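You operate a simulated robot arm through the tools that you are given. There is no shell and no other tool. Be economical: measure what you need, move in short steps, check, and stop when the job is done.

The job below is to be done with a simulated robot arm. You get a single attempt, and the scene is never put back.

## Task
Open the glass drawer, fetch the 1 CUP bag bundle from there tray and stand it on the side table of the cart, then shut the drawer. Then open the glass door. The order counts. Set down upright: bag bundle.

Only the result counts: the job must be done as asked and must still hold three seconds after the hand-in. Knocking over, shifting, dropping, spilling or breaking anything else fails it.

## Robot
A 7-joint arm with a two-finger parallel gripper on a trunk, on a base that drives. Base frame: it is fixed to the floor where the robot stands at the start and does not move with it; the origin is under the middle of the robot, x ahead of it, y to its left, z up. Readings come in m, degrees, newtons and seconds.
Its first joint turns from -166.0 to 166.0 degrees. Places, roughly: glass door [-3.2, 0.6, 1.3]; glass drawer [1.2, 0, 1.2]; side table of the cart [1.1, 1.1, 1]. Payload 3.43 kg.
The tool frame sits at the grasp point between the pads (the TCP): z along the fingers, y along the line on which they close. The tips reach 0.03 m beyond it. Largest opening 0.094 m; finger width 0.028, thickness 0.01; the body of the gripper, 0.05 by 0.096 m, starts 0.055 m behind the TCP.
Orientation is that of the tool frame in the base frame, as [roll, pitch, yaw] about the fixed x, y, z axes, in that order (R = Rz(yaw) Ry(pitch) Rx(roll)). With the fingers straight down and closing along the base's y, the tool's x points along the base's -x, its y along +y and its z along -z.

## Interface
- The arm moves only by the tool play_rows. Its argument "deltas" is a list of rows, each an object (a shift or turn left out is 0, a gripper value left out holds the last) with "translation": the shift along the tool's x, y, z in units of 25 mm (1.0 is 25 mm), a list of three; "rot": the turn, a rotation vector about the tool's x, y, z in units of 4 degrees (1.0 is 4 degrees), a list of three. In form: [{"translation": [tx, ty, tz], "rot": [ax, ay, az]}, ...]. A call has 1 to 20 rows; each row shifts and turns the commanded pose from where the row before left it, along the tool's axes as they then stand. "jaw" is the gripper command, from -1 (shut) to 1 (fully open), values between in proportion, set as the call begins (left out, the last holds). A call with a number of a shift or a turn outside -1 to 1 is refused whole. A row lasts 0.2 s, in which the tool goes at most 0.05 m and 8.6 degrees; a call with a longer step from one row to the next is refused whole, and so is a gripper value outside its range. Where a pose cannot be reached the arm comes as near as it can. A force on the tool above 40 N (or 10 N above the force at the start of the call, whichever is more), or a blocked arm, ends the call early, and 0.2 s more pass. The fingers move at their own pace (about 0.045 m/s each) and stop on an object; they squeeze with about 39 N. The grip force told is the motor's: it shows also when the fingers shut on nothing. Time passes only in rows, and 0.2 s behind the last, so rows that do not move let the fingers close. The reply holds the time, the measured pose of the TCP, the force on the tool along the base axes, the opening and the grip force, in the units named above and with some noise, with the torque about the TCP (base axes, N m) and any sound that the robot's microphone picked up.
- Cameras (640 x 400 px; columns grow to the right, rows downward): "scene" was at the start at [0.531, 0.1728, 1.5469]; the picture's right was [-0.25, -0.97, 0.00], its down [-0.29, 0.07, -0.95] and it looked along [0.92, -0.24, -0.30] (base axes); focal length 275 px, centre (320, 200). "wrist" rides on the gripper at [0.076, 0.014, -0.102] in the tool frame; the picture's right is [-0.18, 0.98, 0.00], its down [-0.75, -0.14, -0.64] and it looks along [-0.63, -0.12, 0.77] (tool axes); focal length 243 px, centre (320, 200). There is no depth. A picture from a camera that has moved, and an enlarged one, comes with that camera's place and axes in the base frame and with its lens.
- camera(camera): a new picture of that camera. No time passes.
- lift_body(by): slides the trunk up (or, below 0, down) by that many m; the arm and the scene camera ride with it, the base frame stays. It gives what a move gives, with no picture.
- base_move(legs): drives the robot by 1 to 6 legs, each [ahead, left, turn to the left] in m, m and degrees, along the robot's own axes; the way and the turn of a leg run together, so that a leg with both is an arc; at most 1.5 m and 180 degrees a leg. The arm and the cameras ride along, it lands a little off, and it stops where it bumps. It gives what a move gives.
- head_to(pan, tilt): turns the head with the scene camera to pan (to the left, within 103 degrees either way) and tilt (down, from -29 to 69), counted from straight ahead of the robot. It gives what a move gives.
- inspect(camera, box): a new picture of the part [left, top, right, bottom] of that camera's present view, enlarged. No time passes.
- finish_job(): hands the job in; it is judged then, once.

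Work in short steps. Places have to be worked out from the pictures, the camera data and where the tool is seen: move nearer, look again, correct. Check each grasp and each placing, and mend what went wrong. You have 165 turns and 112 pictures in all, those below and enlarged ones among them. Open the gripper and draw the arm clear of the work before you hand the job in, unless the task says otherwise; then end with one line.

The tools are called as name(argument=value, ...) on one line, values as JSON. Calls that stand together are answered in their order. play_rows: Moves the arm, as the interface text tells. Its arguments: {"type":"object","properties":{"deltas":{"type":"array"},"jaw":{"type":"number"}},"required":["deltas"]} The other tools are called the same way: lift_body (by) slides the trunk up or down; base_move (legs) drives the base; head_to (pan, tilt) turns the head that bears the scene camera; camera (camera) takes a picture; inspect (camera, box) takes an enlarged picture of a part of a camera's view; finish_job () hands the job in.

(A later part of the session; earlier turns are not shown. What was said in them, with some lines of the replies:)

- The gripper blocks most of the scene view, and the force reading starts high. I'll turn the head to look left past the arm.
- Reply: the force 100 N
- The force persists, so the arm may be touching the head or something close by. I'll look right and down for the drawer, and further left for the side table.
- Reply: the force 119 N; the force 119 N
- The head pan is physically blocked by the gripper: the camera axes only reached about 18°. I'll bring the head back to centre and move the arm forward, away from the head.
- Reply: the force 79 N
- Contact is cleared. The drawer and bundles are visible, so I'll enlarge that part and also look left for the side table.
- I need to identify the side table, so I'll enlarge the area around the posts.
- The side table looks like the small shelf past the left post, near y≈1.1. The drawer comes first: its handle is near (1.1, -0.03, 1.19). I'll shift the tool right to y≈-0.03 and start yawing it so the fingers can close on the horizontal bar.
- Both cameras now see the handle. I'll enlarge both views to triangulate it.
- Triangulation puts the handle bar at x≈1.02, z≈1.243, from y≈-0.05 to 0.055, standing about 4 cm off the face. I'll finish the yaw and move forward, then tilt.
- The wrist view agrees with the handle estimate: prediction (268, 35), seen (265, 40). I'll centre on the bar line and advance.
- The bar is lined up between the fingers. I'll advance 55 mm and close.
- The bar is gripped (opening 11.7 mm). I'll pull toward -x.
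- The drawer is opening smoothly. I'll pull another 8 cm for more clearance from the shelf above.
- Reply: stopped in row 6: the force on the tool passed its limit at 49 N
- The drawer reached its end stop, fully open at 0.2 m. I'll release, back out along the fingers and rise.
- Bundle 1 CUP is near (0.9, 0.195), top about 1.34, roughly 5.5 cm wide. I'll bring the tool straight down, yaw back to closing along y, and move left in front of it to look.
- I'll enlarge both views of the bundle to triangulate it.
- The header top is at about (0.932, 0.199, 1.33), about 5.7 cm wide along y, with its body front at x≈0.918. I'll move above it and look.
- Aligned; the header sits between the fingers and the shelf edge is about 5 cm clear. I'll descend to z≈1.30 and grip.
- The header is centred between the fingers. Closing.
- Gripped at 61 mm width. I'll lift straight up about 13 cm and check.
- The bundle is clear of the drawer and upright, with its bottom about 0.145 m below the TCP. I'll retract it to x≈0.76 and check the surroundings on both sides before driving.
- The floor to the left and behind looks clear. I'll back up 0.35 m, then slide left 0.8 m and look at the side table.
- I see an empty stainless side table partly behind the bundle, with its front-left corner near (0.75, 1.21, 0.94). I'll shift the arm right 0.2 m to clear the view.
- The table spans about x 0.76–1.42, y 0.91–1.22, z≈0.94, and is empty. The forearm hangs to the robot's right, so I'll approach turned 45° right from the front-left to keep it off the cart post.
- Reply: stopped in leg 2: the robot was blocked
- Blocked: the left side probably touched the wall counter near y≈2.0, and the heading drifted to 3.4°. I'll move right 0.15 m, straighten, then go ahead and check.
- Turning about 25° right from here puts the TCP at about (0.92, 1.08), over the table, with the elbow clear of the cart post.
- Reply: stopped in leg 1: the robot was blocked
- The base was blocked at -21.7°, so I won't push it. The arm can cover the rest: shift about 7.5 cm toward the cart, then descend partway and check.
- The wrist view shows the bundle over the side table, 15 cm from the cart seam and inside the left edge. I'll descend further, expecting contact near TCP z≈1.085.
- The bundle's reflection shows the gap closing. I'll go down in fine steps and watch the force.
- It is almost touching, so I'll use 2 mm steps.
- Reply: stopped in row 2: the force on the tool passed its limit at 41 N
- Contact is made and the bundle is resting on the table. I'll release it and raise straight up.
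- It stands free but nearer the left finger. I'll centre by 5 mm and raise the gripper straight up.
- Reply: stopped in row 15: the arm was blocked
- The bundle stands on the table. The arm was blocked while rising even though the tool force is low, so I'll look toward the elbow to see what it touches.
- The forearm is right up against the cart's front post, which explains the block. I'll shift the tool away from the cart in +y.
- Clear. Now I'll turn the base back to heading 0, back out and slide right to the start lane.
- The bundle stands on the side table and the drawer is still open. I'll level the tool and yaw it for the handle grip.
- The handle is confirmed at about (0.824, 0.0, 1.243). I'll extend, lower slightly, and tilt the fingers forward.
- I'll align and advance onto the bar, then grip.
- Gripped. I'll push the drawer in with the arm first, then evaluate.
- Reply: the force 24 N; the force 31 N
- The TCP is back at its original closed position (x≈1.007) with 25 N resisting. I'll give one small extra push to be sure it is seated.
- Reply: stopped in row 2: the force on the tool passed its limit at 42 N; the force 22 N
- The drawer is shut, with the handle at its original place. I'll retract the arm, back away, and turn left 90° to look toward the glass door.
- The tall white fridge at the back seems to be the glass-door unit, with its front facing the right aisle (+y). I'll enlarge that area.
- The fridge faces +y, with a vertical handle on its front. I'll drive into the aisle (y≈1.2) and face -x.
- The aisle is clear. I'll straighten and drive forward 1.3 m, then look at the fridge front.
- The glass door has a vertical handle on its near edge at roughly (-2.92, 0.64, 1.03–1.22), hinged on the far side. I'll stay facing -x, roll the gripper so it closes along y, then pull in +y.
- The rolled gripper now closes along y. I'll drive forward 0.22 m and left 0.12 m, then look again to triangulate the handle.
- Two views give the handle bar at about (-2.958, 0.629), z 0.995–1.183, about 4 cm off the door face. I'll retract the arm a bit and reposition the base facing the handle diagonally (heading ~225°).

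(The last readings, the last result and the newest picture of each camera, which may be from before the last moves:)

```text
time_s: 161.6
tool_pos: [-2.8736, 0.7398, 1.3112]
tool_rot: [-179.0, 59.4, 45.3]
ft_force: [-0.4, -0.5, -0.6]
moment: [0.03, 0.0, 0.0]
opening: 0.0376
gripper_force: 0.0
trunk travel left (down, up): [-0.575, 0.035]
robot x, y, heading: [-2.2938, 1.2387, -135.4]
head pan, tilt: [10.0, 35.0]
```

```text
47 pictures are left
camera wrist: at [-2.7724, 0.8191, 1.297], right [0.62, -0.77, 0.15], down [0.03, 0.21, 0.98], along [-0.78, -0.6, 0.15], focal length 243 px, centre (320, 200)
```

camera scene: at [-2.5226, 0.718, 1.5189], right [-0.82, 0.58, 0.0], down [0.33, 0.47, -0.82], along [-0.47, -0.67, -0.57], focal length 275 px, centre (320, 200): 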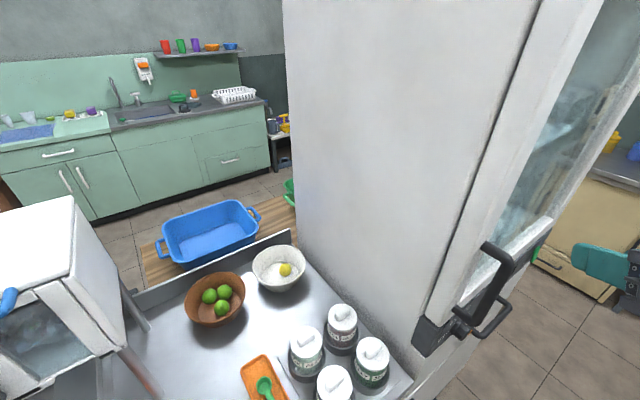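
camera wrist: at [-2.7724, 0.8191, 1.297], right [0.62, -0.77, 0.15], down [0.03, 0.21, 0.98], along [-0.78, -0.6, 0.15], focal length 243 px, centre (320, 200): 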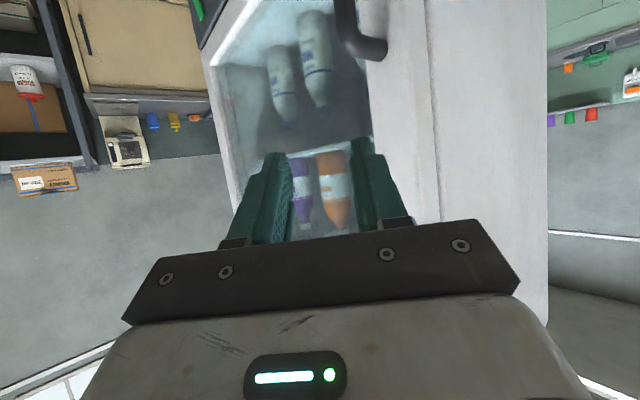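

The new views agree on the bar at about (-2.957, 0.628). I'll line up laterally and advance 12 cm, then check.

play_rows(deltas=[{"translation": [0.91, 0.2, 0]}, {"translation": [0.91, 0.2, 0]}, {"translation": [0.91, 0.2, 0]}, {"translation": [0.91, 0.2, 0]}, {"translation": [0, 0, 0.8]}, {"translation": [0, 0, 0.8]}, {"translation": [0, 0, 0.8]}, {"translation": [0, 0, 0.8]}, {"translation": [0, 0, 0.8]}, {"translation": [0, 0, 0.8]}])

camera(camera="scene")

camera(camera="wrist")

```text
time_s: 163.6
tool_pos: [-2.9147, 0.6979, 1.1904]
tool_rot: [-179.3, 59.4, 45.0]
ft_force: [8.5, 13.5, 6.6]
moment: [-0.27, -0.05, 0.29]
opening: 0.0353
gripper_force: 0.1
out of reach, approached as far as the arm can: row 3, 4
trunk travel left (down, up): [-0.575, 0.035]
robot x, y, heading: [-2.2948, 1.2432, -135.1]
head pan, tilt: [10.0, 35.0]
stopped in row 10: the force on the tool passed its limit at 56 N (the readings are from after the stop); the commanded pose is now the measured one
```

```text
46 pictures are left
camera scene: at [-2.5226, 0.7192, 1.5194], right [-0.82, 0.58, 0.0], down [0.33, 0.47, -0.82], along [-0.47, -0.67, -0.57], focal length 275 px, centre (320, 200)
```

scene: 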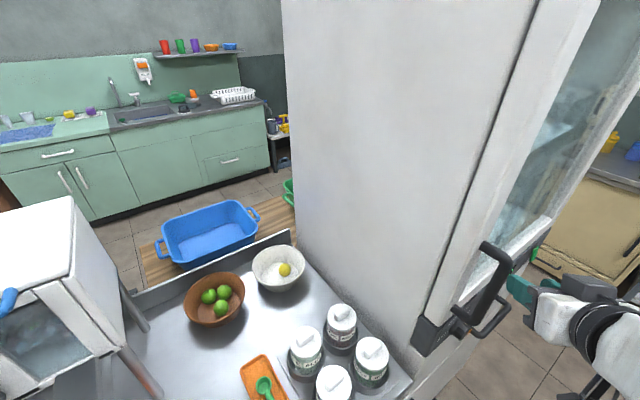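

```text
45 pictures are left
camera wrist: at [-2.8146, 0.7773, 1.1758], right [0.62, -0.77, 0.15], down [0.03, 0.22, 0.98], along [-0.78, -0.6, 0.15], focal length 243 px, centre (320, 200)
```

wrist: 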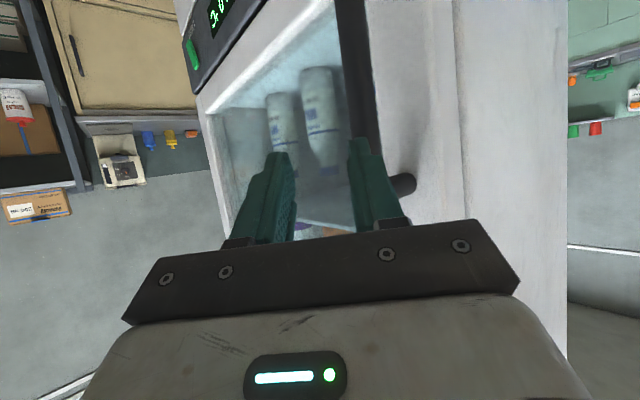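

The right fingertip met the bar because the lateral shift fell short (joint limit while retracted). I'll back off 4 cm, shift 2.2 cm in tool +y and check.

play_rows(deltas=[{"translation": [0, 0, -0.8]}, {"translation": [0, 0, -0.8]}, {"translation": [0, 0.45, 0]}, {"translation": [0, 0.45, 0]}])

camera(camera="wrist")

```text
time_s: 164.6
tool_pos: [-2.8766, 0.7052, 1.2103]
tool_rot: [-179.2, 59.3, 45.2]
ft_force: [-0.2, 0.9, 0.1]
moment: [0.0, 0.0, 0.0]
opening: 0.0377
gripper_force: 0.0
trunk travel left (down, up): [-0.575, 0.035]
robot x, y, heading: [-2.2926, 1.2379, -135.3]
head pan, tilt: [10.0, 35.0]
```

```text
44 pictures are left
camera wrist: at [-2.7759, 0.7843, 1.1959], right [0.62, -0.77, 0.15], down [0.03, 0.21, 0.98], along [-0.78, -0.6, 0.15], focal length 243 px, centre (320, 200)
```

wrist: 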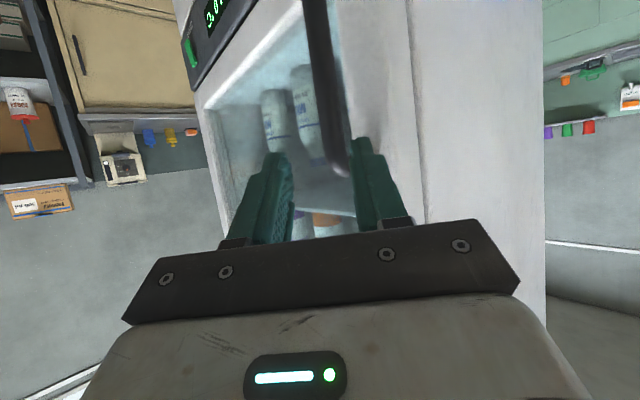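

The bar sits about 7 mm toward the right finger. I'll shift by that and advance 12 cm onto the bar.

play_rows(deltas=[{"translation": [0, 0.3, 0]}, {"translation": [0.14, 0, 0.8]}, {"translation": [0.14, 0, 0.8]}, {"translation": [0.14, 0, 0.8]}, {"translation": [0.14, 0, 0.8]}, {"translation": [0.14, 0, 0.8]}, {"translation": [0, 0, 0.6]}])

camera(camera="wrist")

inspect(camera="scene", box=[400, 200, 640, 400])

```text
time_s: 166.0
tool_pos: [-2.9208, 0.6491, 1.1467]
tool_rot: [-179.8, 59.3, 44.9]
ft_force: [7.8, 14.4, 10.3]
moment: [-0.38, -0.01, 0.3]
opening: 0.0349
gripper_force: 0.0
trunk travel left (down, up): [-0.575, 0.035]
robot x, y, heading: [-2.2913, 1.2379, -135.5]
head pan, tilt: [10.0, 35.0]
stopped in row 7: the force on the tool passed its limit at 49 N (the readings are from after the stop); the commanded pose is now the measured one
```

```text
43 pictures are left
camera wrist: at [-2.8209, 0.7285, 1.1337], right [0.63, -0.76, 0.16], down [0.02, 0.22, 0.98], along [-0.78, -0.61, 0.15], focal length 243 px, centre (320, 200)
```

wrist: 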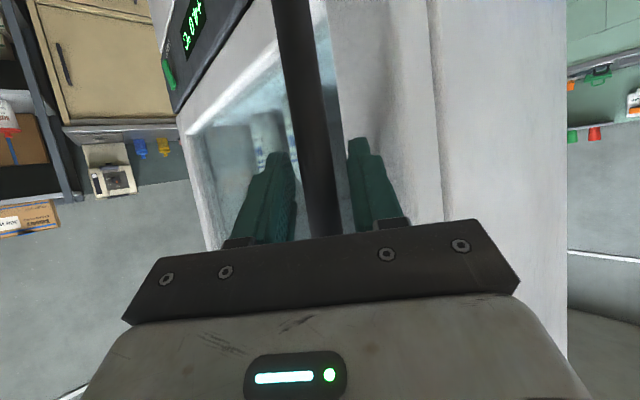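

```text
2.00 times, centred on (520, 300) of scene
camera zoom: at [-2.5227, 0.7196, 1.5196], right [-0.82, 0.58, 0.0], down [0.33, 0.47, -0.82], along [-0.47, -0.67, -0.57], focal length 550 px, centre (-80, 0)
```

zoom: 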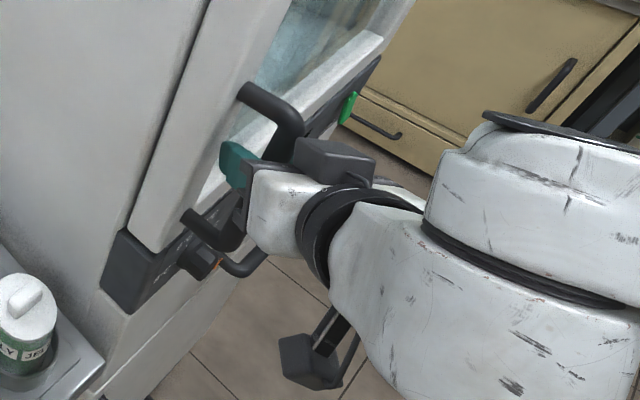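

The bar is between the fingers, and the back fingertip is touching the door face. I'll back off 5 mm and close.

play_rows(deltas=[{"translation": [0, 0, -0.25]}, {}])

play_rows(deltas=[{}, {}, {}, {}], jaw=-1)

camera(camera="wrist")

```text
time_s: 166.6
tool_pos: [-2.9185, 0.6503, 1.149]
tool_rot: [-179.7, 59.4, 45.1]
ft_force: [-0.6, -0.3, -0.1]
moment: [-0.02, 0.04, -0.03]
opening: 0.0377
gripper_force: 0.0
trunk travel left (down, up): [-0.575, 0.035]
robot x, y, heading: [-2.2945, 1.237, -135.4]
head pan, tilt: [10.0, 35.0]
```

```text
time_s: 167.6
tool_pos: [-2.9185, 0.6504, 1.1498]
tool_rot: [-179.7, 59.3, 45.1]
ft_force: [0.5, -0.1, -0.4]
moment: [0.01, 0.04, 0.02]
opening: 0.0224
gripper_force: 44.8
trunk travel left (down, up): [-0.575, 0.035]
robot x, y, heading: [-2.292, 1.2389, -135.3]
head pan, tilt: [10.0, 35.0]
```

```text
41 pictures are left
camera wrist: at [-2.8179, 0.7309, 1.1358], right [0.63, -0.76, 0.16], down [0.02, 0.22, 0.98], along [-0.78, -0.61, 0.15], focal length 243 px, centre (320, 200)
```

wrist: 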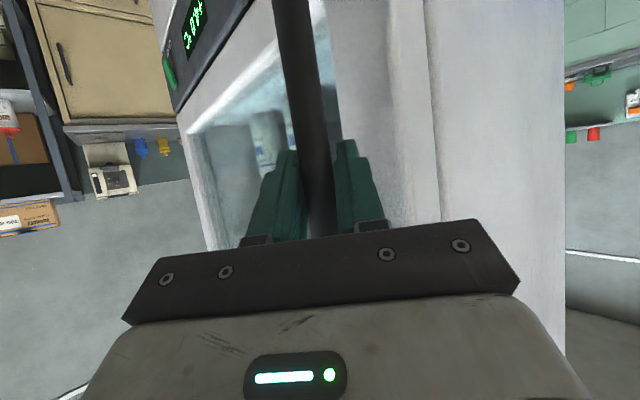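

Gripped on the bar (22 mm, probably across a square section's diagonal). I'll pull gently along the first 5° of the door arc.

play_rows(deltas=[{"translation": [0.2, -0.51, -0.34]}, {"translation": [0.2, -0.51, -0.34]}, {"translation": [0.2, -0.51, -0.34]}])

camera(camera="wrist")

camera(camera="scene")

```text
time_s: 168.4
tool_pos: [-2.924, 0.6994, 1.1496]
tool_rot: [-179.6, 59.2, 44.8]
ft_force: [-8.3, -4.2, -0.8]
moment: [-0.19, 0.25, -0.29]
opening: 0.022
gripper_force: 44.6
trunk travel left (down, up): [-0.575, 0.035]
robot x, y, heading: [-2.2926, 1.2374, -135.4]
head pan, tilt: [10.0, 35.0]
```

```text
40 pictures are left
camera wrist: at [-2.8241, 0.779, 1.1358], right [0.62, -0.77, 0.15], down [0.02, 0.21, 0.98], along [-0.78, -0.6, 0.15], focal length 243 px, centre (320, 200)
```

wrist: 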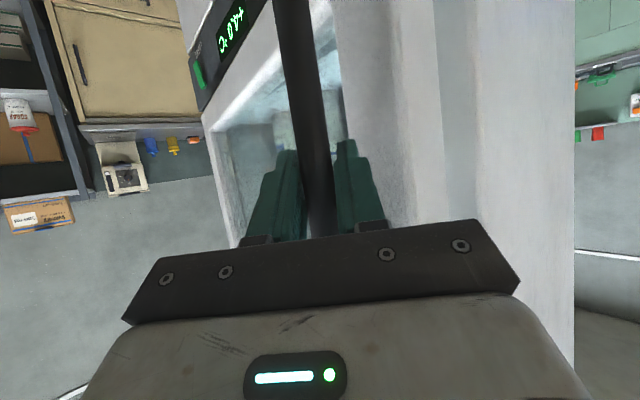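

```text
39 pictures are left
camera scene: at [-2.5239, 0.7181, 1.5186], right [-0.82, 0.58, 0.0], down [0.33, 0.47, -0.82], along [-0.47, -0.67, -0.57], focal length 275 px, centre (320, 200)
```

scene: 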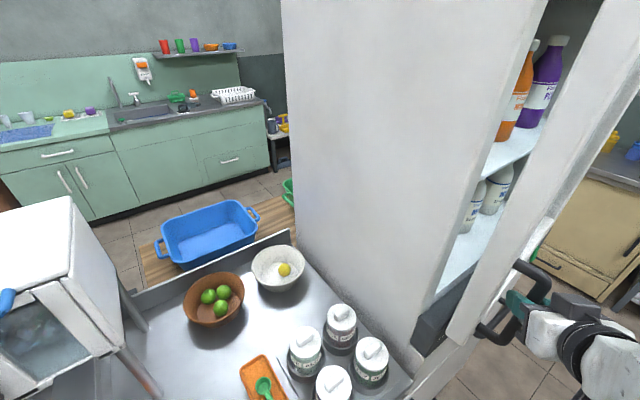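

The door is opening. I'll continue along the arc to about 20°.

play_rows(deltas=[{"translation": [0.175, -0.54, -0.296]}, {"translation": [0.175, -0.54, -0.296]}, {"translation": [0.175, -0.54, -0.296]}, {"translation": [0.15, -0.57, -0.253]}, {"translation": [0.15, -0.57, -0.253]}, {"translation": [0.15, -0.57, -0.253]}, {"translation": [0.125, -0.595, -0.21]}, {"translation": [0.125, -0.595, -0.21]}, {"translation": [0.125, -0.595, -0.21]}])

camera(camera="wrist")

camera(camera="scene")

```text
time_s: 170.4
tool_pos: [-2.9681, 0.836, 1.1499]
tool_rot: [-179.7, 59.2, 44.9]
ft_force: [-23.2, -11.7, -8.2]
moment: [0.02, -0.09, -0.14]
opening: 0.0221
gripper_force: 44.7
trunk travel left (down, up): [-0.575, 0.035]
robot x, y, heading: [-2.2927, 1.2396, -135.4]
head pan, tilt: [10.0, 35.0]
```

```text
38 pictures are left
camera wrist: at [-2.8681, 0.9161, 1.1361], right [0.62, -0.77, 0.16], down [0.02, 0.21, 0.98], along [-0.78, -0.61, 0.15], focal length 243 px, centre (320, 200)
```

wrist: 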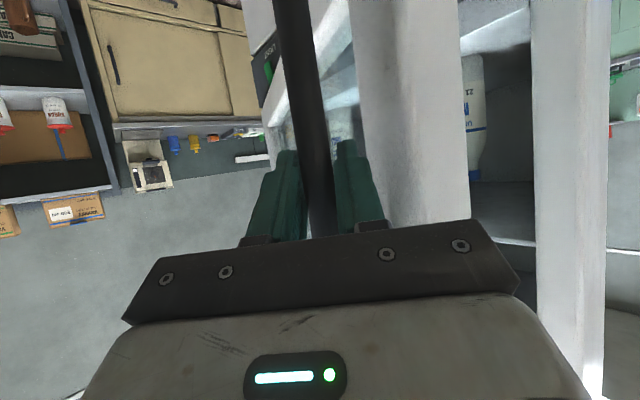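

```text
37 pictures are left
camera scene: at [-2.5246, 0.7176, 1.5183], right [-0.82, 0.58, 0.0], down [0.33, 0.47, -0.82], along [-0.47, -0.67, -0.57], focal length 275 px, centre (320, 200)
```

scene: 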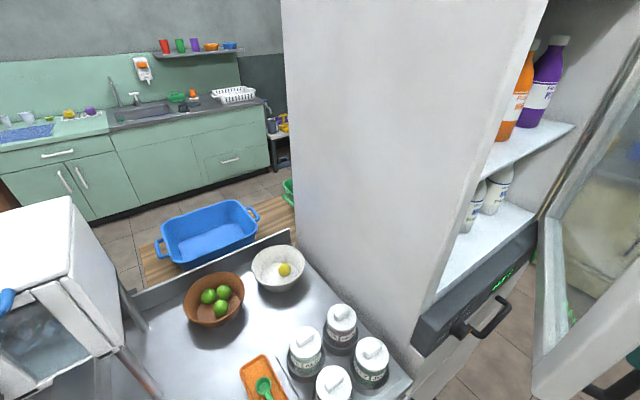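

The door is at about 20°. The sideways force suggests a slightly smaller radius (~0.50 m), so I'll adjust the arc and continue to about 38°, adding slight tool rotation.

play_rows(deltas=[{"translation": [0.055, -0.71, -0.093]}, {"translation": [0.055, -0.71, -0.093]}, {"translation": [0.055, -0.71, -0.093]}, {"translation": [0.055, -0.71, -0.093]}, {"translation": [0.052, -0.694, -0.087], "rot": [-0.323, 0, -0.191]}, {"translation": [0.052, -0.694, -0.087], "rot": [-0.323, 0, -0.191]}, {"translation": [0.052, -0.694, -0.087], "rot": [-0.323, 0, -0.191]}, {"translation": [0.052, -0.694, -0.087], "rot": [-0.323, 0, -0.191]}])

camera(camera="wrist")

```text
time_s: 171.3
tool_pos: [-2.9921, 0.8795, 1.1509]
tool_rot: [179.5, 59.0, 44.7]
ft_force: [12.3, 7.7, 11.8]
moment: [0.12, -0.32, -0.23]
opening: 0.0222
gripper_force: 44.8
trunk travel left (down, up): [-0.575, 0.035]
robot x, y, heading: [-2.2952, 1.2384, -135.4]
head pan, tilt: [10.0, 35.0]
stopped in row 4: the force on the tool passed its limit at 42 N (the readings are from after the stop); the commanded pose is now the measured one
```

```text
36 pictures are left
camera wrist: at [-2.8923, 0.9602, 1.1366], right [0.63, -0.76, 0.16], down [0.01, 0.22, 0.98], along [-0.78, -0.61, 0.15], focal length 243 px, centre (320, 200)
```

wrist: 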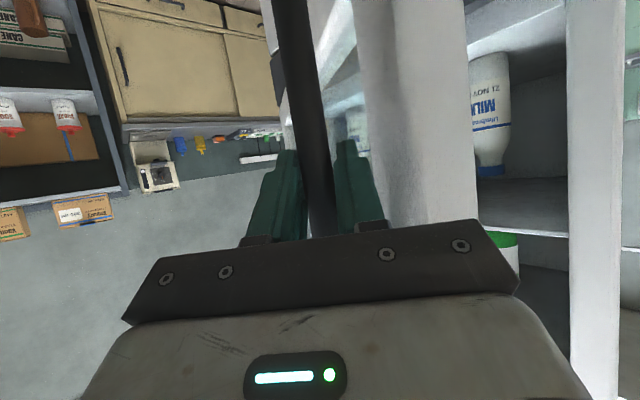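

Something presses back at about 27°, probably the gripper body meeting the door. I'll release, back out, and push the door open from its inner side instead.

play_rows(deltas=[{}, {}], jaw=-0.2)

play_rows(deltas=[{"translation": [0, 0, -0.7]}, {"translation": [0, 0, -0.7]}, {"translation": [0, 0, -0.7]}, {"translation": [0, 0, -0.7]}, {"translation": [0, 0, -0.7]}, {"translation": [0, 0, -0.7]}])

camera(camera="wrist")

camera(camera="scene")

```text
time_s: 171.9
tool_pos: [-2.9938, 0.8786, 1.1476]
tool_rot: [179.7, 59.0, 44.7]
ft_force: [-0.5, -0.5, -0.8]
moment: [0.0, -0.02, -0.01]
opening: 0.0379
gripper_force: 0.1
trunk travel left (down, up): [-0.575, 0.035]
robot x, y, heading: [-2.2915, 1.2432, -135.3]
head pan, tilt: [10.0, 35.0]
```

```text
time_s: 173.3
tool_pos: [-2.9301, 0.9424, 1.2033]
tool_rot: [179.6, 59.0, 44.7]
ft_force: [0.5, -0.6, 0.2]
moment: [0.02, -0.01, -0.02]
opening: 0.0375
gripper_force: 0.1
trunk travel left (down, up): [-0.575, 0.035]
robot x, y, heading: [-2.2923, 1.2428, -135.4]
head pan, tilt: [10.0, 35.0]
```

```text
35 pictures are left
camera wrist: at [-2.8299, 1.0225, 1.1901], right [0.63, -0.76, 0.16], down [0.01, 0.22, 0.98], along [-0.78, -0.61, 0.15], focal length 243 px, centre (320, 200)
```

wrist: 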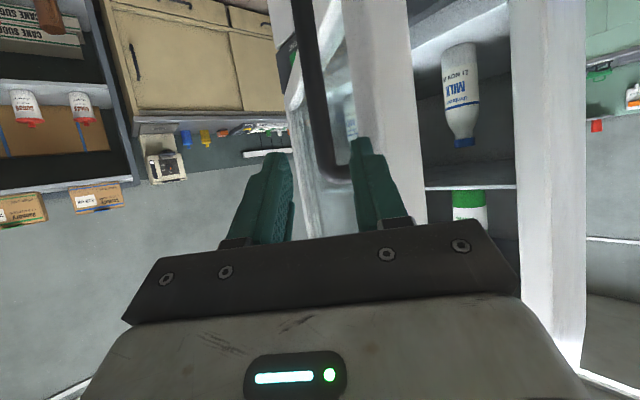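

```text
34 pictures are left
camera scene: at [-2.5223, 0.7189, 1.5189], right [-0.82, 0.58, 0.0], down [0.33, 0.47, -0.82], along [-0.47, -0.67, -0.57], focal length 275 px, centre (320, 200)
```

scene: 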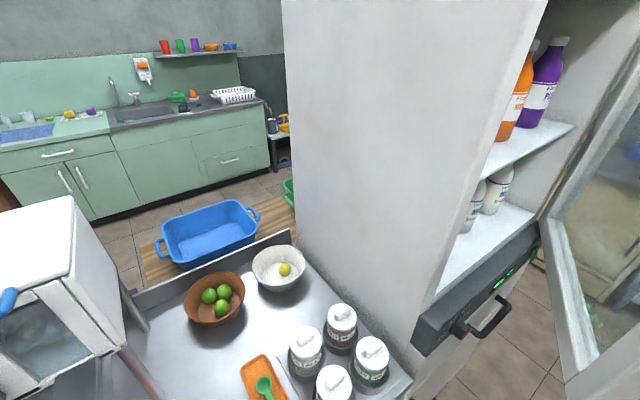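

I'll close the fingers and shift toward the fridge side, past the door's free edge.

play_rows(deltas=[{"translation": [0, 0.9, 0]}, {"translation": [0, 0.9, 0]}, {"translation": [0, 0.9, 0]}, {"translation": [0, 0.9, 0]}, {"translation": [0, 0.9, 0]}, {"translation": [0, 0.9, 0]}, {"translation": [0, 0.9, 0]}, {"translation": [0, 0.8, 0]}], jaw=-1)

camera(camera="wrist")

head_to(pan=-15, tilt=35)

camera(camera="scene")

```text
time_s: 175.1
tool_pos: [-2.8685, 0.8504, 1.192]
tool_rot: [179.6, 58.9, 44.7]
ft_force: [0.2, 0.1, -0.4]
moment: [-0.04, -0.01, 0.02]
opening: 0.0
gripper_force: 32.8
out of reach, approached as far as the arm can: row 4, 5, 6, 7, 8
trunk travel left (down, up): [-0.575, 0.035]
robot x, y, heading: [-2.2914, 1.2375, -135.2]
head pan, tilt: [10.0, 35.0]
```

```text
33 pictures are left
camera wrist: at [-2.7679, 0.9311, 1.1795], right [0.63, -0.76, 0.16], down [0.01, 0.22, 0.98], along [-0.78, -0.61, 0.14], focal length 243 px, centre (320, 200)
```

wrist: 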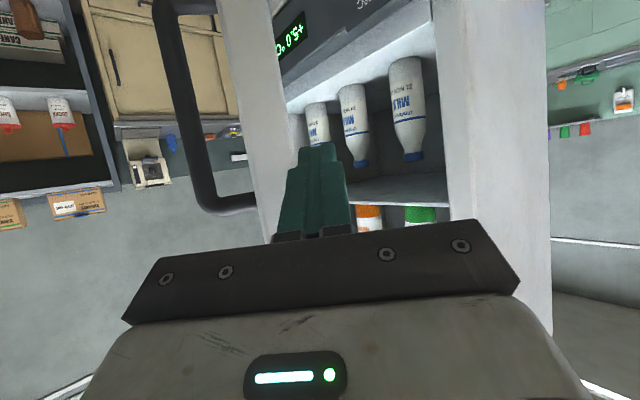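

```text
time_s: 175.9
tool_pos: [-2.867, 0.8511, 1.1921]
tool_rot: [179.5, 58.9, 44.7]
ft_force: [0.1, 0.8, -1.0]
moment: [0.02, 0.0, -0.02]
opening: 0.0003
gripper_force: 32.9
trunk travel left (down, up): [-0.575, 0.035]
robot x, y, heading: [-2.2904, 1.2377, -135.1]
head pan, tilt: [-15.0, 35.0]
```

```text
32 pictures are left
camera scene: at [-2.5478, 0.747, 1.5189], right [-0.5, 0.87, 0.0], down [0.5, 0.28, -0.82], along [-0.71, -0.41, -0.57], focal length 275 px, centre (320, 200)
```

scene: 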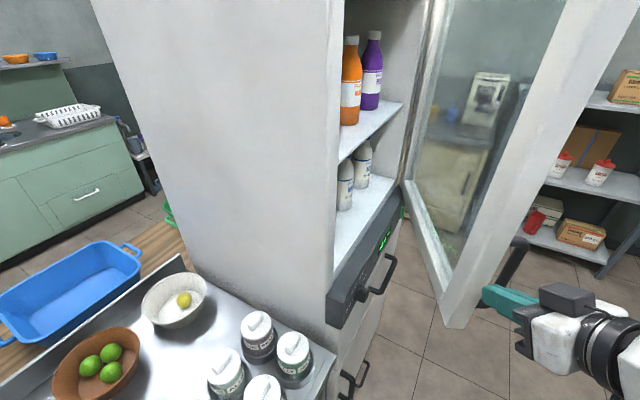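

The arm is limited on this side, so I'll rotate the base left about 13° to bring the closed fingers inside the door's free edge.

base_move(legs=[[0, 0, 13]])

head_to(pan=-28, tilt=35)

camera(camera="scene")

camera(camera="wrist")

```text
time_s: 177.2
tool_pos: [-2.7631, 0.7295, 1.1929]
tool_rot: [179.7, 58.9, 58.0]
ft_force: [-0.8, -0.2, 0.5]
moment: [-0.01, -0.01, 0.01]
opening: 0.0
gripper_force: 33.5
trunk travel left (down, up): [-0.575, 0.035]
robot x, y, heading: [-2.2943, 1.2385, -121.9]
head pan, tilt: [-15.0, 35.0]
```

```text
time_s: 177.9
tool_pos: [-2.7633, 0.7296, 1.1923]
tool_rot: [179.6, 58.9, 58.0]
ft_force: [-0.3, 0.2, 0.3]
moment: [0.0, 0.01, 0.0]
opening: 0.0001
gripper_force: 33.2
trunk travel left (down, up): [-0.575, 0.035]
robot x, y, heading: [-2.2872, 1.2397, -122.0]
head pan, tilt: [-28.0, 35.0]
```

```text
31 pictures are left
camera scene: at [-2.4396, 0.718, 1.5189], right [-0.5, 0.87, 0.0], down [0.5, 0.29, -0.82], along [-0.71, -0.41, -0.57], focal length 275 px, centre (320, 200)
```

scene: 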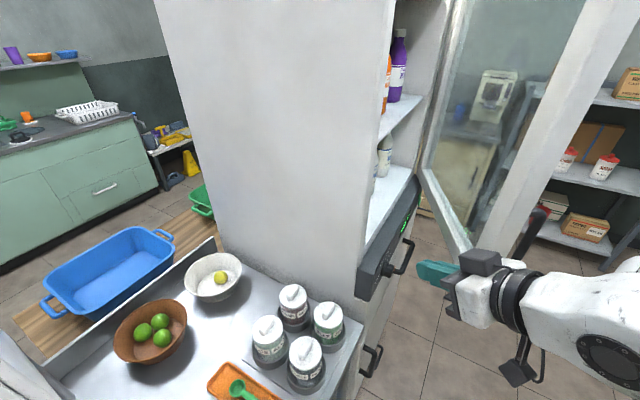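

```text
30 pictures are left
camera wrist: at [-2.6841, 0.8302, 1.1794], right [0.79, -0.6, 0.16], down [-0.04, 0.21, 0.98], along [-0.62, -0.77, 0.14], focal length 243 px, centre (320, 200)
```

wrist: 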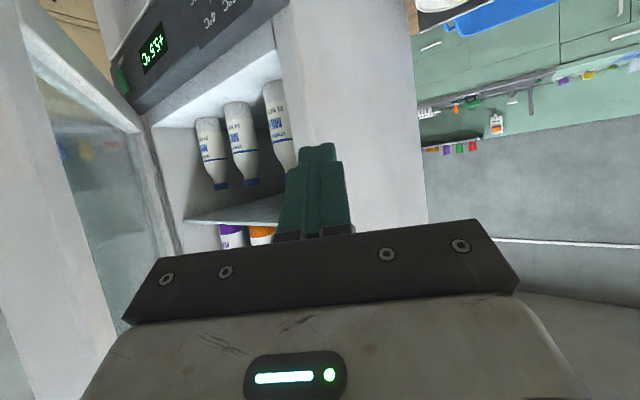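

The fingers are now inside the door's edge line. I'll yaw the tool about -25° so it points more along -x while moving into the gap between door and fridge.

play_rows(deltas=[{"translation": [-0.26, -0.34, 0.436], "rot": [0.766, 0, 0.46]}, {"translation": [-0.26, -0.34, 0.436], "rot": [0.766, 0, 0.46]}, {"translation": [-0.26, -0.34, 0.436], "rot": [0.766, 0, 0.46]}, {"translation": [-0.26, -0.34, 0.436], "rot": [0.766, 0, 0.46]}, {"translation": [-0.26, -0.34, 0.436], "rot": [0.766, 0, 0.46]}, {"translation": [-0.26, -0.34, 0.436], "rot": [0.766, 0, 0.46]}, {"translation": [-0.26, -0.34, 0.436], "rot": [0.766, 0, 0.46]}])

camera(camera="scene")

camera(camera="wrist")

```text
time_s: 179.5
tool_pos: [-2.8674, 0.7052, 1.1917]
tool_rot: [179.7, 58.8, 32.9]
ft_force: [0.5, 0.2, -0.1]
moment: [-0.03, -0.01, 0.02]
opening: 0.0002
gripper_force: 32.9
trunk travel left (down, up): [-0.575, 0.035]
robot x, y, heading: [-2.2931, 1.2426, -121.9]
head pan, tilt: [-28.0, 35.0]
```

```text
29 pictures are left
camera scene: at [-2.4396, 0.718, 1.5189], right [-0.5, 0.87, 0.0], down [0.5, 0.29, -0.82], along [-0.71, -0.41, -0.57], focal length 275 px, centre (320, 200)
```

scene: 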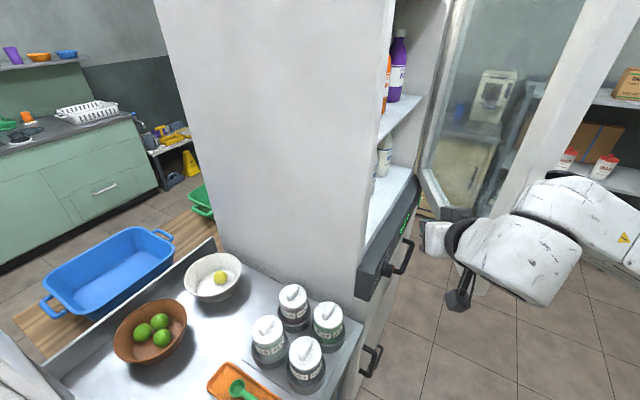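

```text
28 pictures are left
camera wrist: at [-2.7525, 0.7623, 1.1782], right [0.46, -0.87, 0.16], down [0.06, 0.21, 0.98], along [-0.89, -0.44, 0.14], focal length 243 px, centre (320, 200)
```

wrist: 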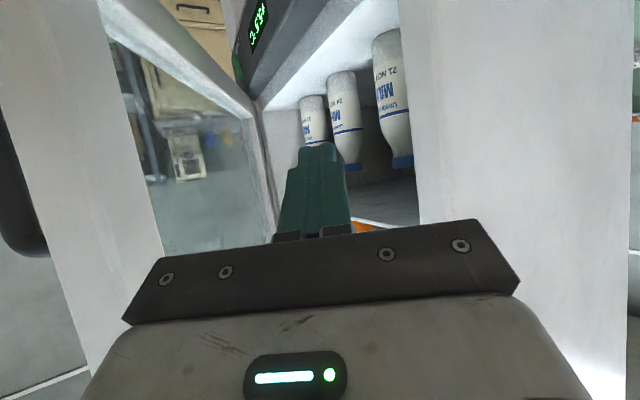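

The tool is in the gap. I'll push toward the hinge side and outward along the door's arc to about 35°.

play_rows(deltas=[{"translation": [-0.275, -0.7, 0.457]}, {"translation": [-0.275, -0.7, 0.457]}, {"translation": [-0.275, -0.7, 0.457]}, {"translation": [-0.275, -0.7, 0.457]}, {"translation": [-0.024, -0.7, 0.04]}, {"translation": [-0.024, -0.7, 0.04]}, {"translation": [-0.024, -0.7, 0.04]}, {"translation": [-0.024, -0.7, 0.04]}, {"translation": [-0.024, -0.7, 0.04]}])

camera(camera="wrist")

camera(camera="scene")

```text
time_s: 181.5
tool_pos: [-3.0022, 0.8046, 1.1918]
tool_rot: [179.7, 58.9, 32.9]
ft_force: [-0.3, 0.3, -0.5]
moment: [-0.04, 0.02, 0.0]
opening: 0.0001
gripper_force: 33.0
trunk travel left (down, up): [-0.575, 0.035]
robot x, y, heading: [-2.2943, 1.2386, -121.8]
head pan, tilt: [-28.0, 35.0]
```

```text
27 pictures are left
camera wrist: at [-2.8882, 0.862, 1.1793], right [0.46, -0.87, 0.16], down [0.06, 0.21, 0.98], along [-0.89, -0.44, 0.14], focal length 243 px, centre (320, 200)
```

wrist: 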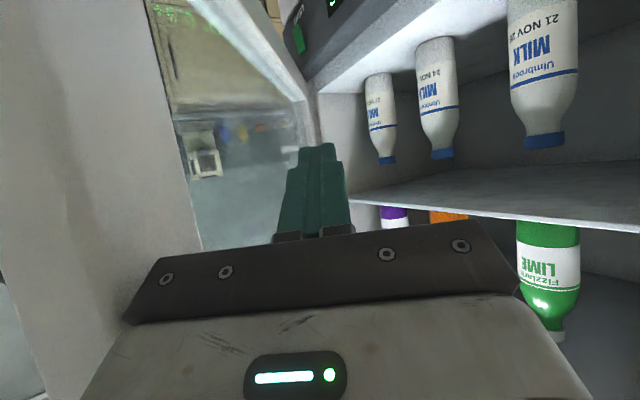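

```text
26 pictures are left
camera scene: at [-2.4396, 0.718, 1.5189], right [-0.5, 0.87, 0.0], down [0.5, 0.29, -0.82], along [-0.71, -0.41, -0.57], focal length 275 px, centre (320, 200)
```

scene: 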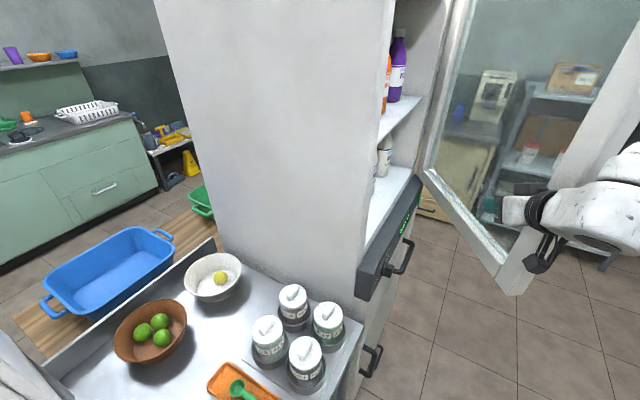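

The door moves freely. I'll continue the arc toward about 65°.

play_rows(deltas=[{"translation": [0, -0.7, 0]}, {"translation": [0, -0.7, 0]}, {"translation": [0, -0.7, 0]}, {"translation": [0, -0.7, 0]}, {"translation": [0, -0.7, 0]}, {"translation": [-0.064, -0.69, 0.106]}, {"translation": [-0.064, -0.69, 0.106]}, {"translation": [-0.064, -0.69, 0.106]}, {"translation": [-0.064, -0.69, 0.106]}, {"translation": [-0.064, -0.69, 0.106]}, {"translation": [-0.12, -0.667, 0.2]}, {"translation": [-0.12, -0.667, 0.2]}, {"translation": [-0.12, -0.667, 0.2]}, {"translation": [-0.12, -0.667, 0.2]}, {"translation": [-0.12, -0.667, 0.2]}])

camera(camera="wrist")

camera(camera="scene")

```text
time_s: 184.7
tool_pos: [-3.1804, 0.9946, 1.1897]
tool_rot: [179.6, 58.8, 33.0]
ft_force: [-1.0, 1.4, 0.7]
moment: [0.03, 0.0, -0.02]
opening: 0.0001
gripper_force: 33.3
trunk travel left (down, up): [-0.575, 0.035]
robot x, y, heading: [-2.2906, 1.2418, -122.0]
head pan, tilt: [-28.0, 35.0]
```

```text
25 pictures are left
camera wrist: at [-3.0662, 1.0518, 1.1774], right [0.46, -0.87, 0.16], down [0.05, 0.21, 0.98], along [-0.89, -0.44, 0.14], focal length 243 px, centre (320, 200)
```

wrist: 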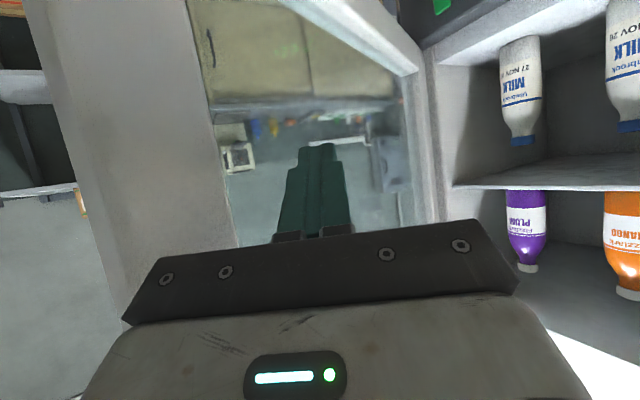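

```text
24 pictures are left
camera scene: at [-2.4397, 0.7181, 1.5189], right [-0.5, 0.87, 0.0], down [0.5, 0.29, -0.82], along [-0.71, -0.41, -0.57], focal length 275 px, centre (320, 200)
```

scene: 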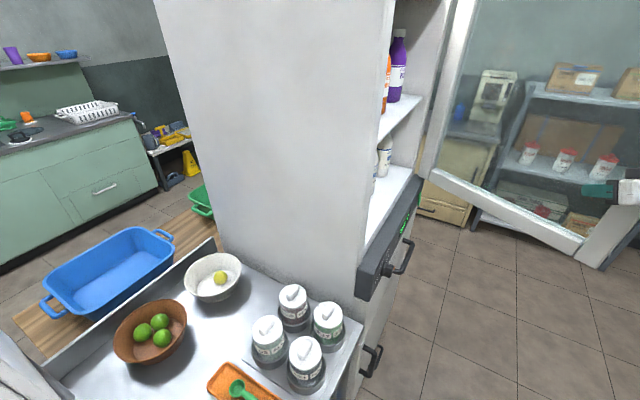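

The door is at roughly 60–65°. I'll push on to about 80–85°.

play_rows(deltas=[{"translation": [-0.173, -0.628, 0.288]}, {"translation": [-0.173, -0.628, 0.288]}, {"translation": [-0.173, -0.628, 0.288]}, {"translation": [-0.173, -0.628, 0.288]}, {"translation": [-0.173, -0.628, 0.288]}, {"translation": [-0.232, -0.54, 0.386]}, {"translation": [-0.232, -0.54, 0.386]}, {"translation": [-0.232, -0.54, 0.386]}, {"translation": [-0.232, -0.54, 0.386]}, {"translation": [-0.232, -0.54, 0.386]}])

camera(camera="scene")

camera(camera="wrist")

```text
time_s: 186.9
tool_pos: [-3.2898, 1.0439, 1.1934]
tool_rot: [179.7, 58.8, 33.0]
ft_force: [-0.2, -0.1, 0.5]
moment: [-0.02, 0.0, -0.01]
opening: 0.0
gripper_force: 32.6
out of reach, approached as far as the arm can: row 7, 8, 9, 10
trunk travel left (down, up): [-0.575, 0.035]
robot x, y, heading: [-2.2928, 1.2403, -122.2]
head pan, tilt: [-28.0, 35.0]
```

```text
23 pictures are left
camera scene: at [-2.4397, 0.718, 1.5189], right [-0.5, 0.87, 0.0], down [0.5, 0.29, -0.82], along [-0.71, -0.41, -0.57], focal length 275 px, centre (320, 200)
```

scene: 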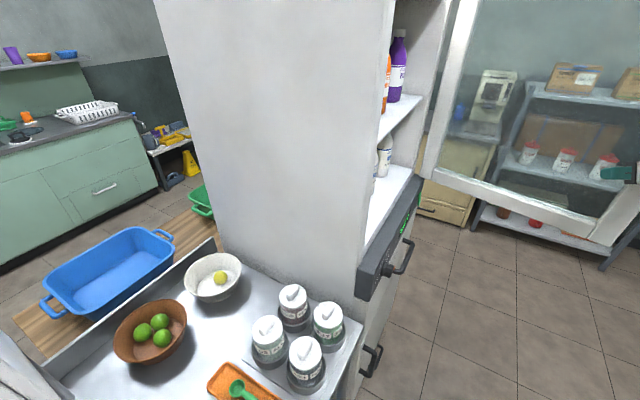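

```text
22 pictures are left
camera wrist: at [-3.1761, 1.1024, 1.1808], right [0.46, -0.87, 0.16], down [0.05, 0.21, 0.98], along [-0.89, -0.44, 0.14], focal length 243 px, centre (320, 200)
```

wrist: 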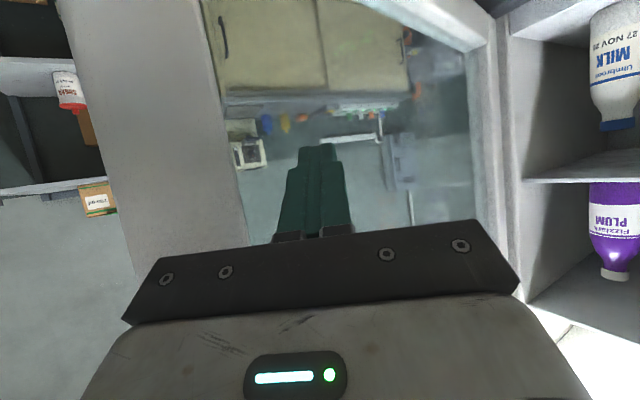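

The door is at about 75°. I'll nudge the base 0.1 m in -x (arm held) to push it nearer 90°.

base_move(legs=[[0.053, -0.085, 0]])

camera(camera="scene")

```text
time_s: 188.1
tool_pos: [-3.3906, 1.0439, 1.1917]
tool_rot: [179.7, 58.9, 33.0]
ft_force: [-0.2, -0.5, -0.1]
moment: [0.0, -0.03, 0.01]
opening: 0.0001
gripper_force: 33.7
trunk travel left (down, up): [-0.575, 0.035]
robot x, y, heading: [-2.3954, 1.2373, -122.1]
head pan, tilt: [-28.0, 35.0]
```

```text
21 pictures are left
camera scene: at [-2.5401, 0.7172, 1.5189], right [-0.5, 0.87, 0.0], down [0.5, 0.29, -0.82], along [-0.71, -0.41, -0.57], focal length 275 px, centre (320, 200)
```

scene: 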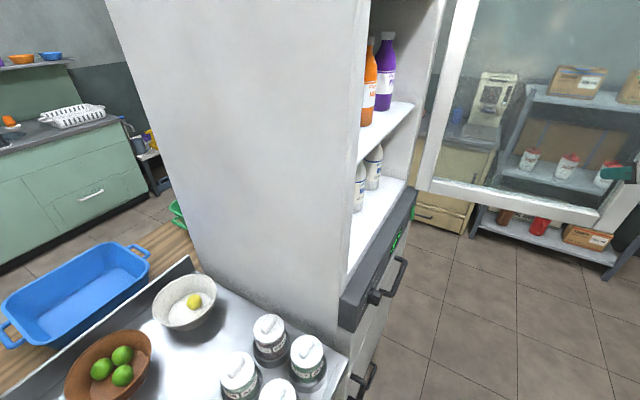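

The door bottom line now reads at about 90°. I'll back the robot away from the door and check that it stays open.

base_move(legs=[[-0.138, 0.1265, 0]])

camera(camera="scene")

camera(camera="wrist")

```text
time_s: 189.6
tool_pos: [-3.2081, 1.0953, 1.1929]
tool_rot: [179.8, 59.0, 32.9]
ft_force: [-0.2, -0.2, -1.0]
moment: [0.02, 0.0, 0.01]
opening: 0.0001
gripper_force: 32.9
trunk travel left (down, up): [-0.575, 0.035]
robot x, y, heading: [-2.2128, 1.2887, -122.0]
head pan, tilt: [-28.0, 35.0]
```

```text
20 pictures are left
camera scene: at [-2.3592, 0.7678, 1.5189], right [-0.5, 0.87, 0.0], down [0.5, 0.29, -0.82], along [-0.71, -0.41, -0.57], focal length 275 px, centre (320, 200)
```

scene: 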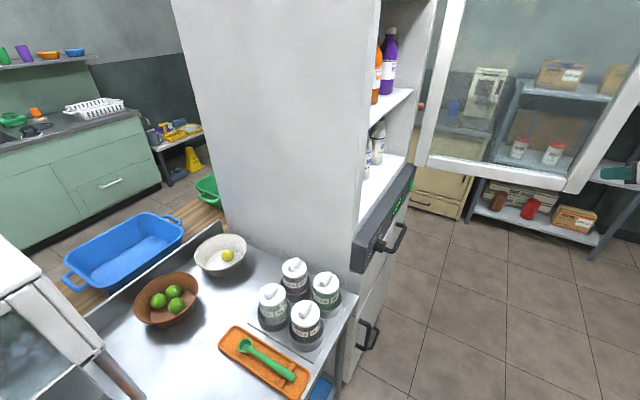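

```text
19 pictures are left
camera wrist: at [-3.095, 1.1534, 1.1808], right [0.46, -0.87, 0.16], down [0.05, 0.21, 0.98], along [-0.89, -0.44, 0.14], focal length 243 px, centre (320, 200)
```

wrist: 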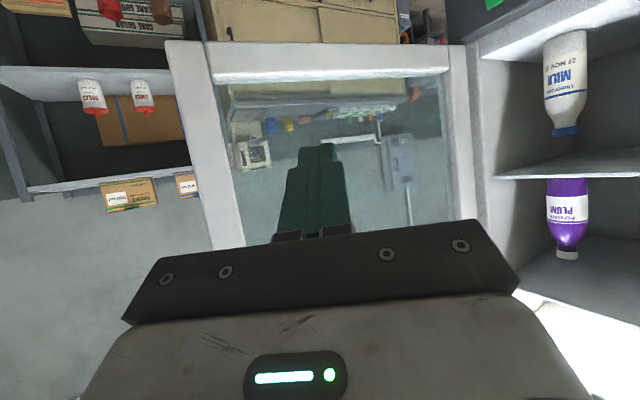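

The door stays open at about 90°. I'll draw the arm back and open the gripper.

play_rows(deltas=[{"translation": [0.3, 0, -0.7]}, {"translation": [0.3, 0, -0.7]}, {"translation": [0.3, 0, -0.7]}, {"translation": [0.3, 0, -0.7]}, {"translation": [0.3, 0, -0.7]}, {"translation": [0.3, 0, -0.7]}, {}, {}], jaw=0.5)

head_to(pan=-35, tilt=25)

camera(camera="scene")

```text
time_s: 191.4
tool_pos: [-3.1149, 1.1563, 1.2104]
tool_rot: [179.8, 58.9, 32.9]
ft_force: [-0.9, 1.2, 0.9]
moment: [-0.03, 0.03, 0.0]
opening: 0.0706
gripper_force: 0.1
trunk travel left (down, up): [-0.575, 0.035]
robot x, y, heading: [-2.2123, 1.2883, -121.8]
head pan, tilt: [-28.0, 35.0]
```

```text
time_s: 192.1
tool_pos: [-3.1141, 1.156, 1.2103]
tool_rot: [179.7, 59.0, 32.9]
ft_force: [-0.1, 0.4, 0.0]
moment: [0.06, 0.03, 0.0]
opening: 0.0706
gripper_force: 0.0
trunk travel left (down, up): [-0.575, 0.035]
robot x, y, heading: [-2.209, 1.2897, -122.1]
head pan, tilt: [-35.0, 25.0]
```

```text
18 pictures are left
camera scene: at [-2.3676, 0.7759, 1.5346], right [-0.39, 0.92, 0.0], down [0.39, 0.16, -0.91], along [-0.83, -0.35, -0.42], focal length 275 px, centre (320, 200)
```

scene: 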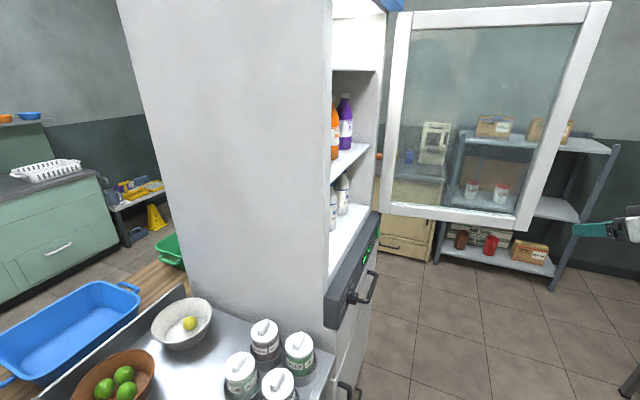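

The glass door is wide open and holding, the arm is clear and the gripper is open. The drawer is shut, and the bundle was standing on the side table when last seen. Handing in.

finish_job()

```text
The job is handed in.
```

I opened the glass drawer, stood the 1 CUP bag bundle upright on the cart's side table, shut the drawer, and then opened the glass door to about 90°, in that order; I last saw the bundle just before shutting the drawer and did not look at it again before hand-in.
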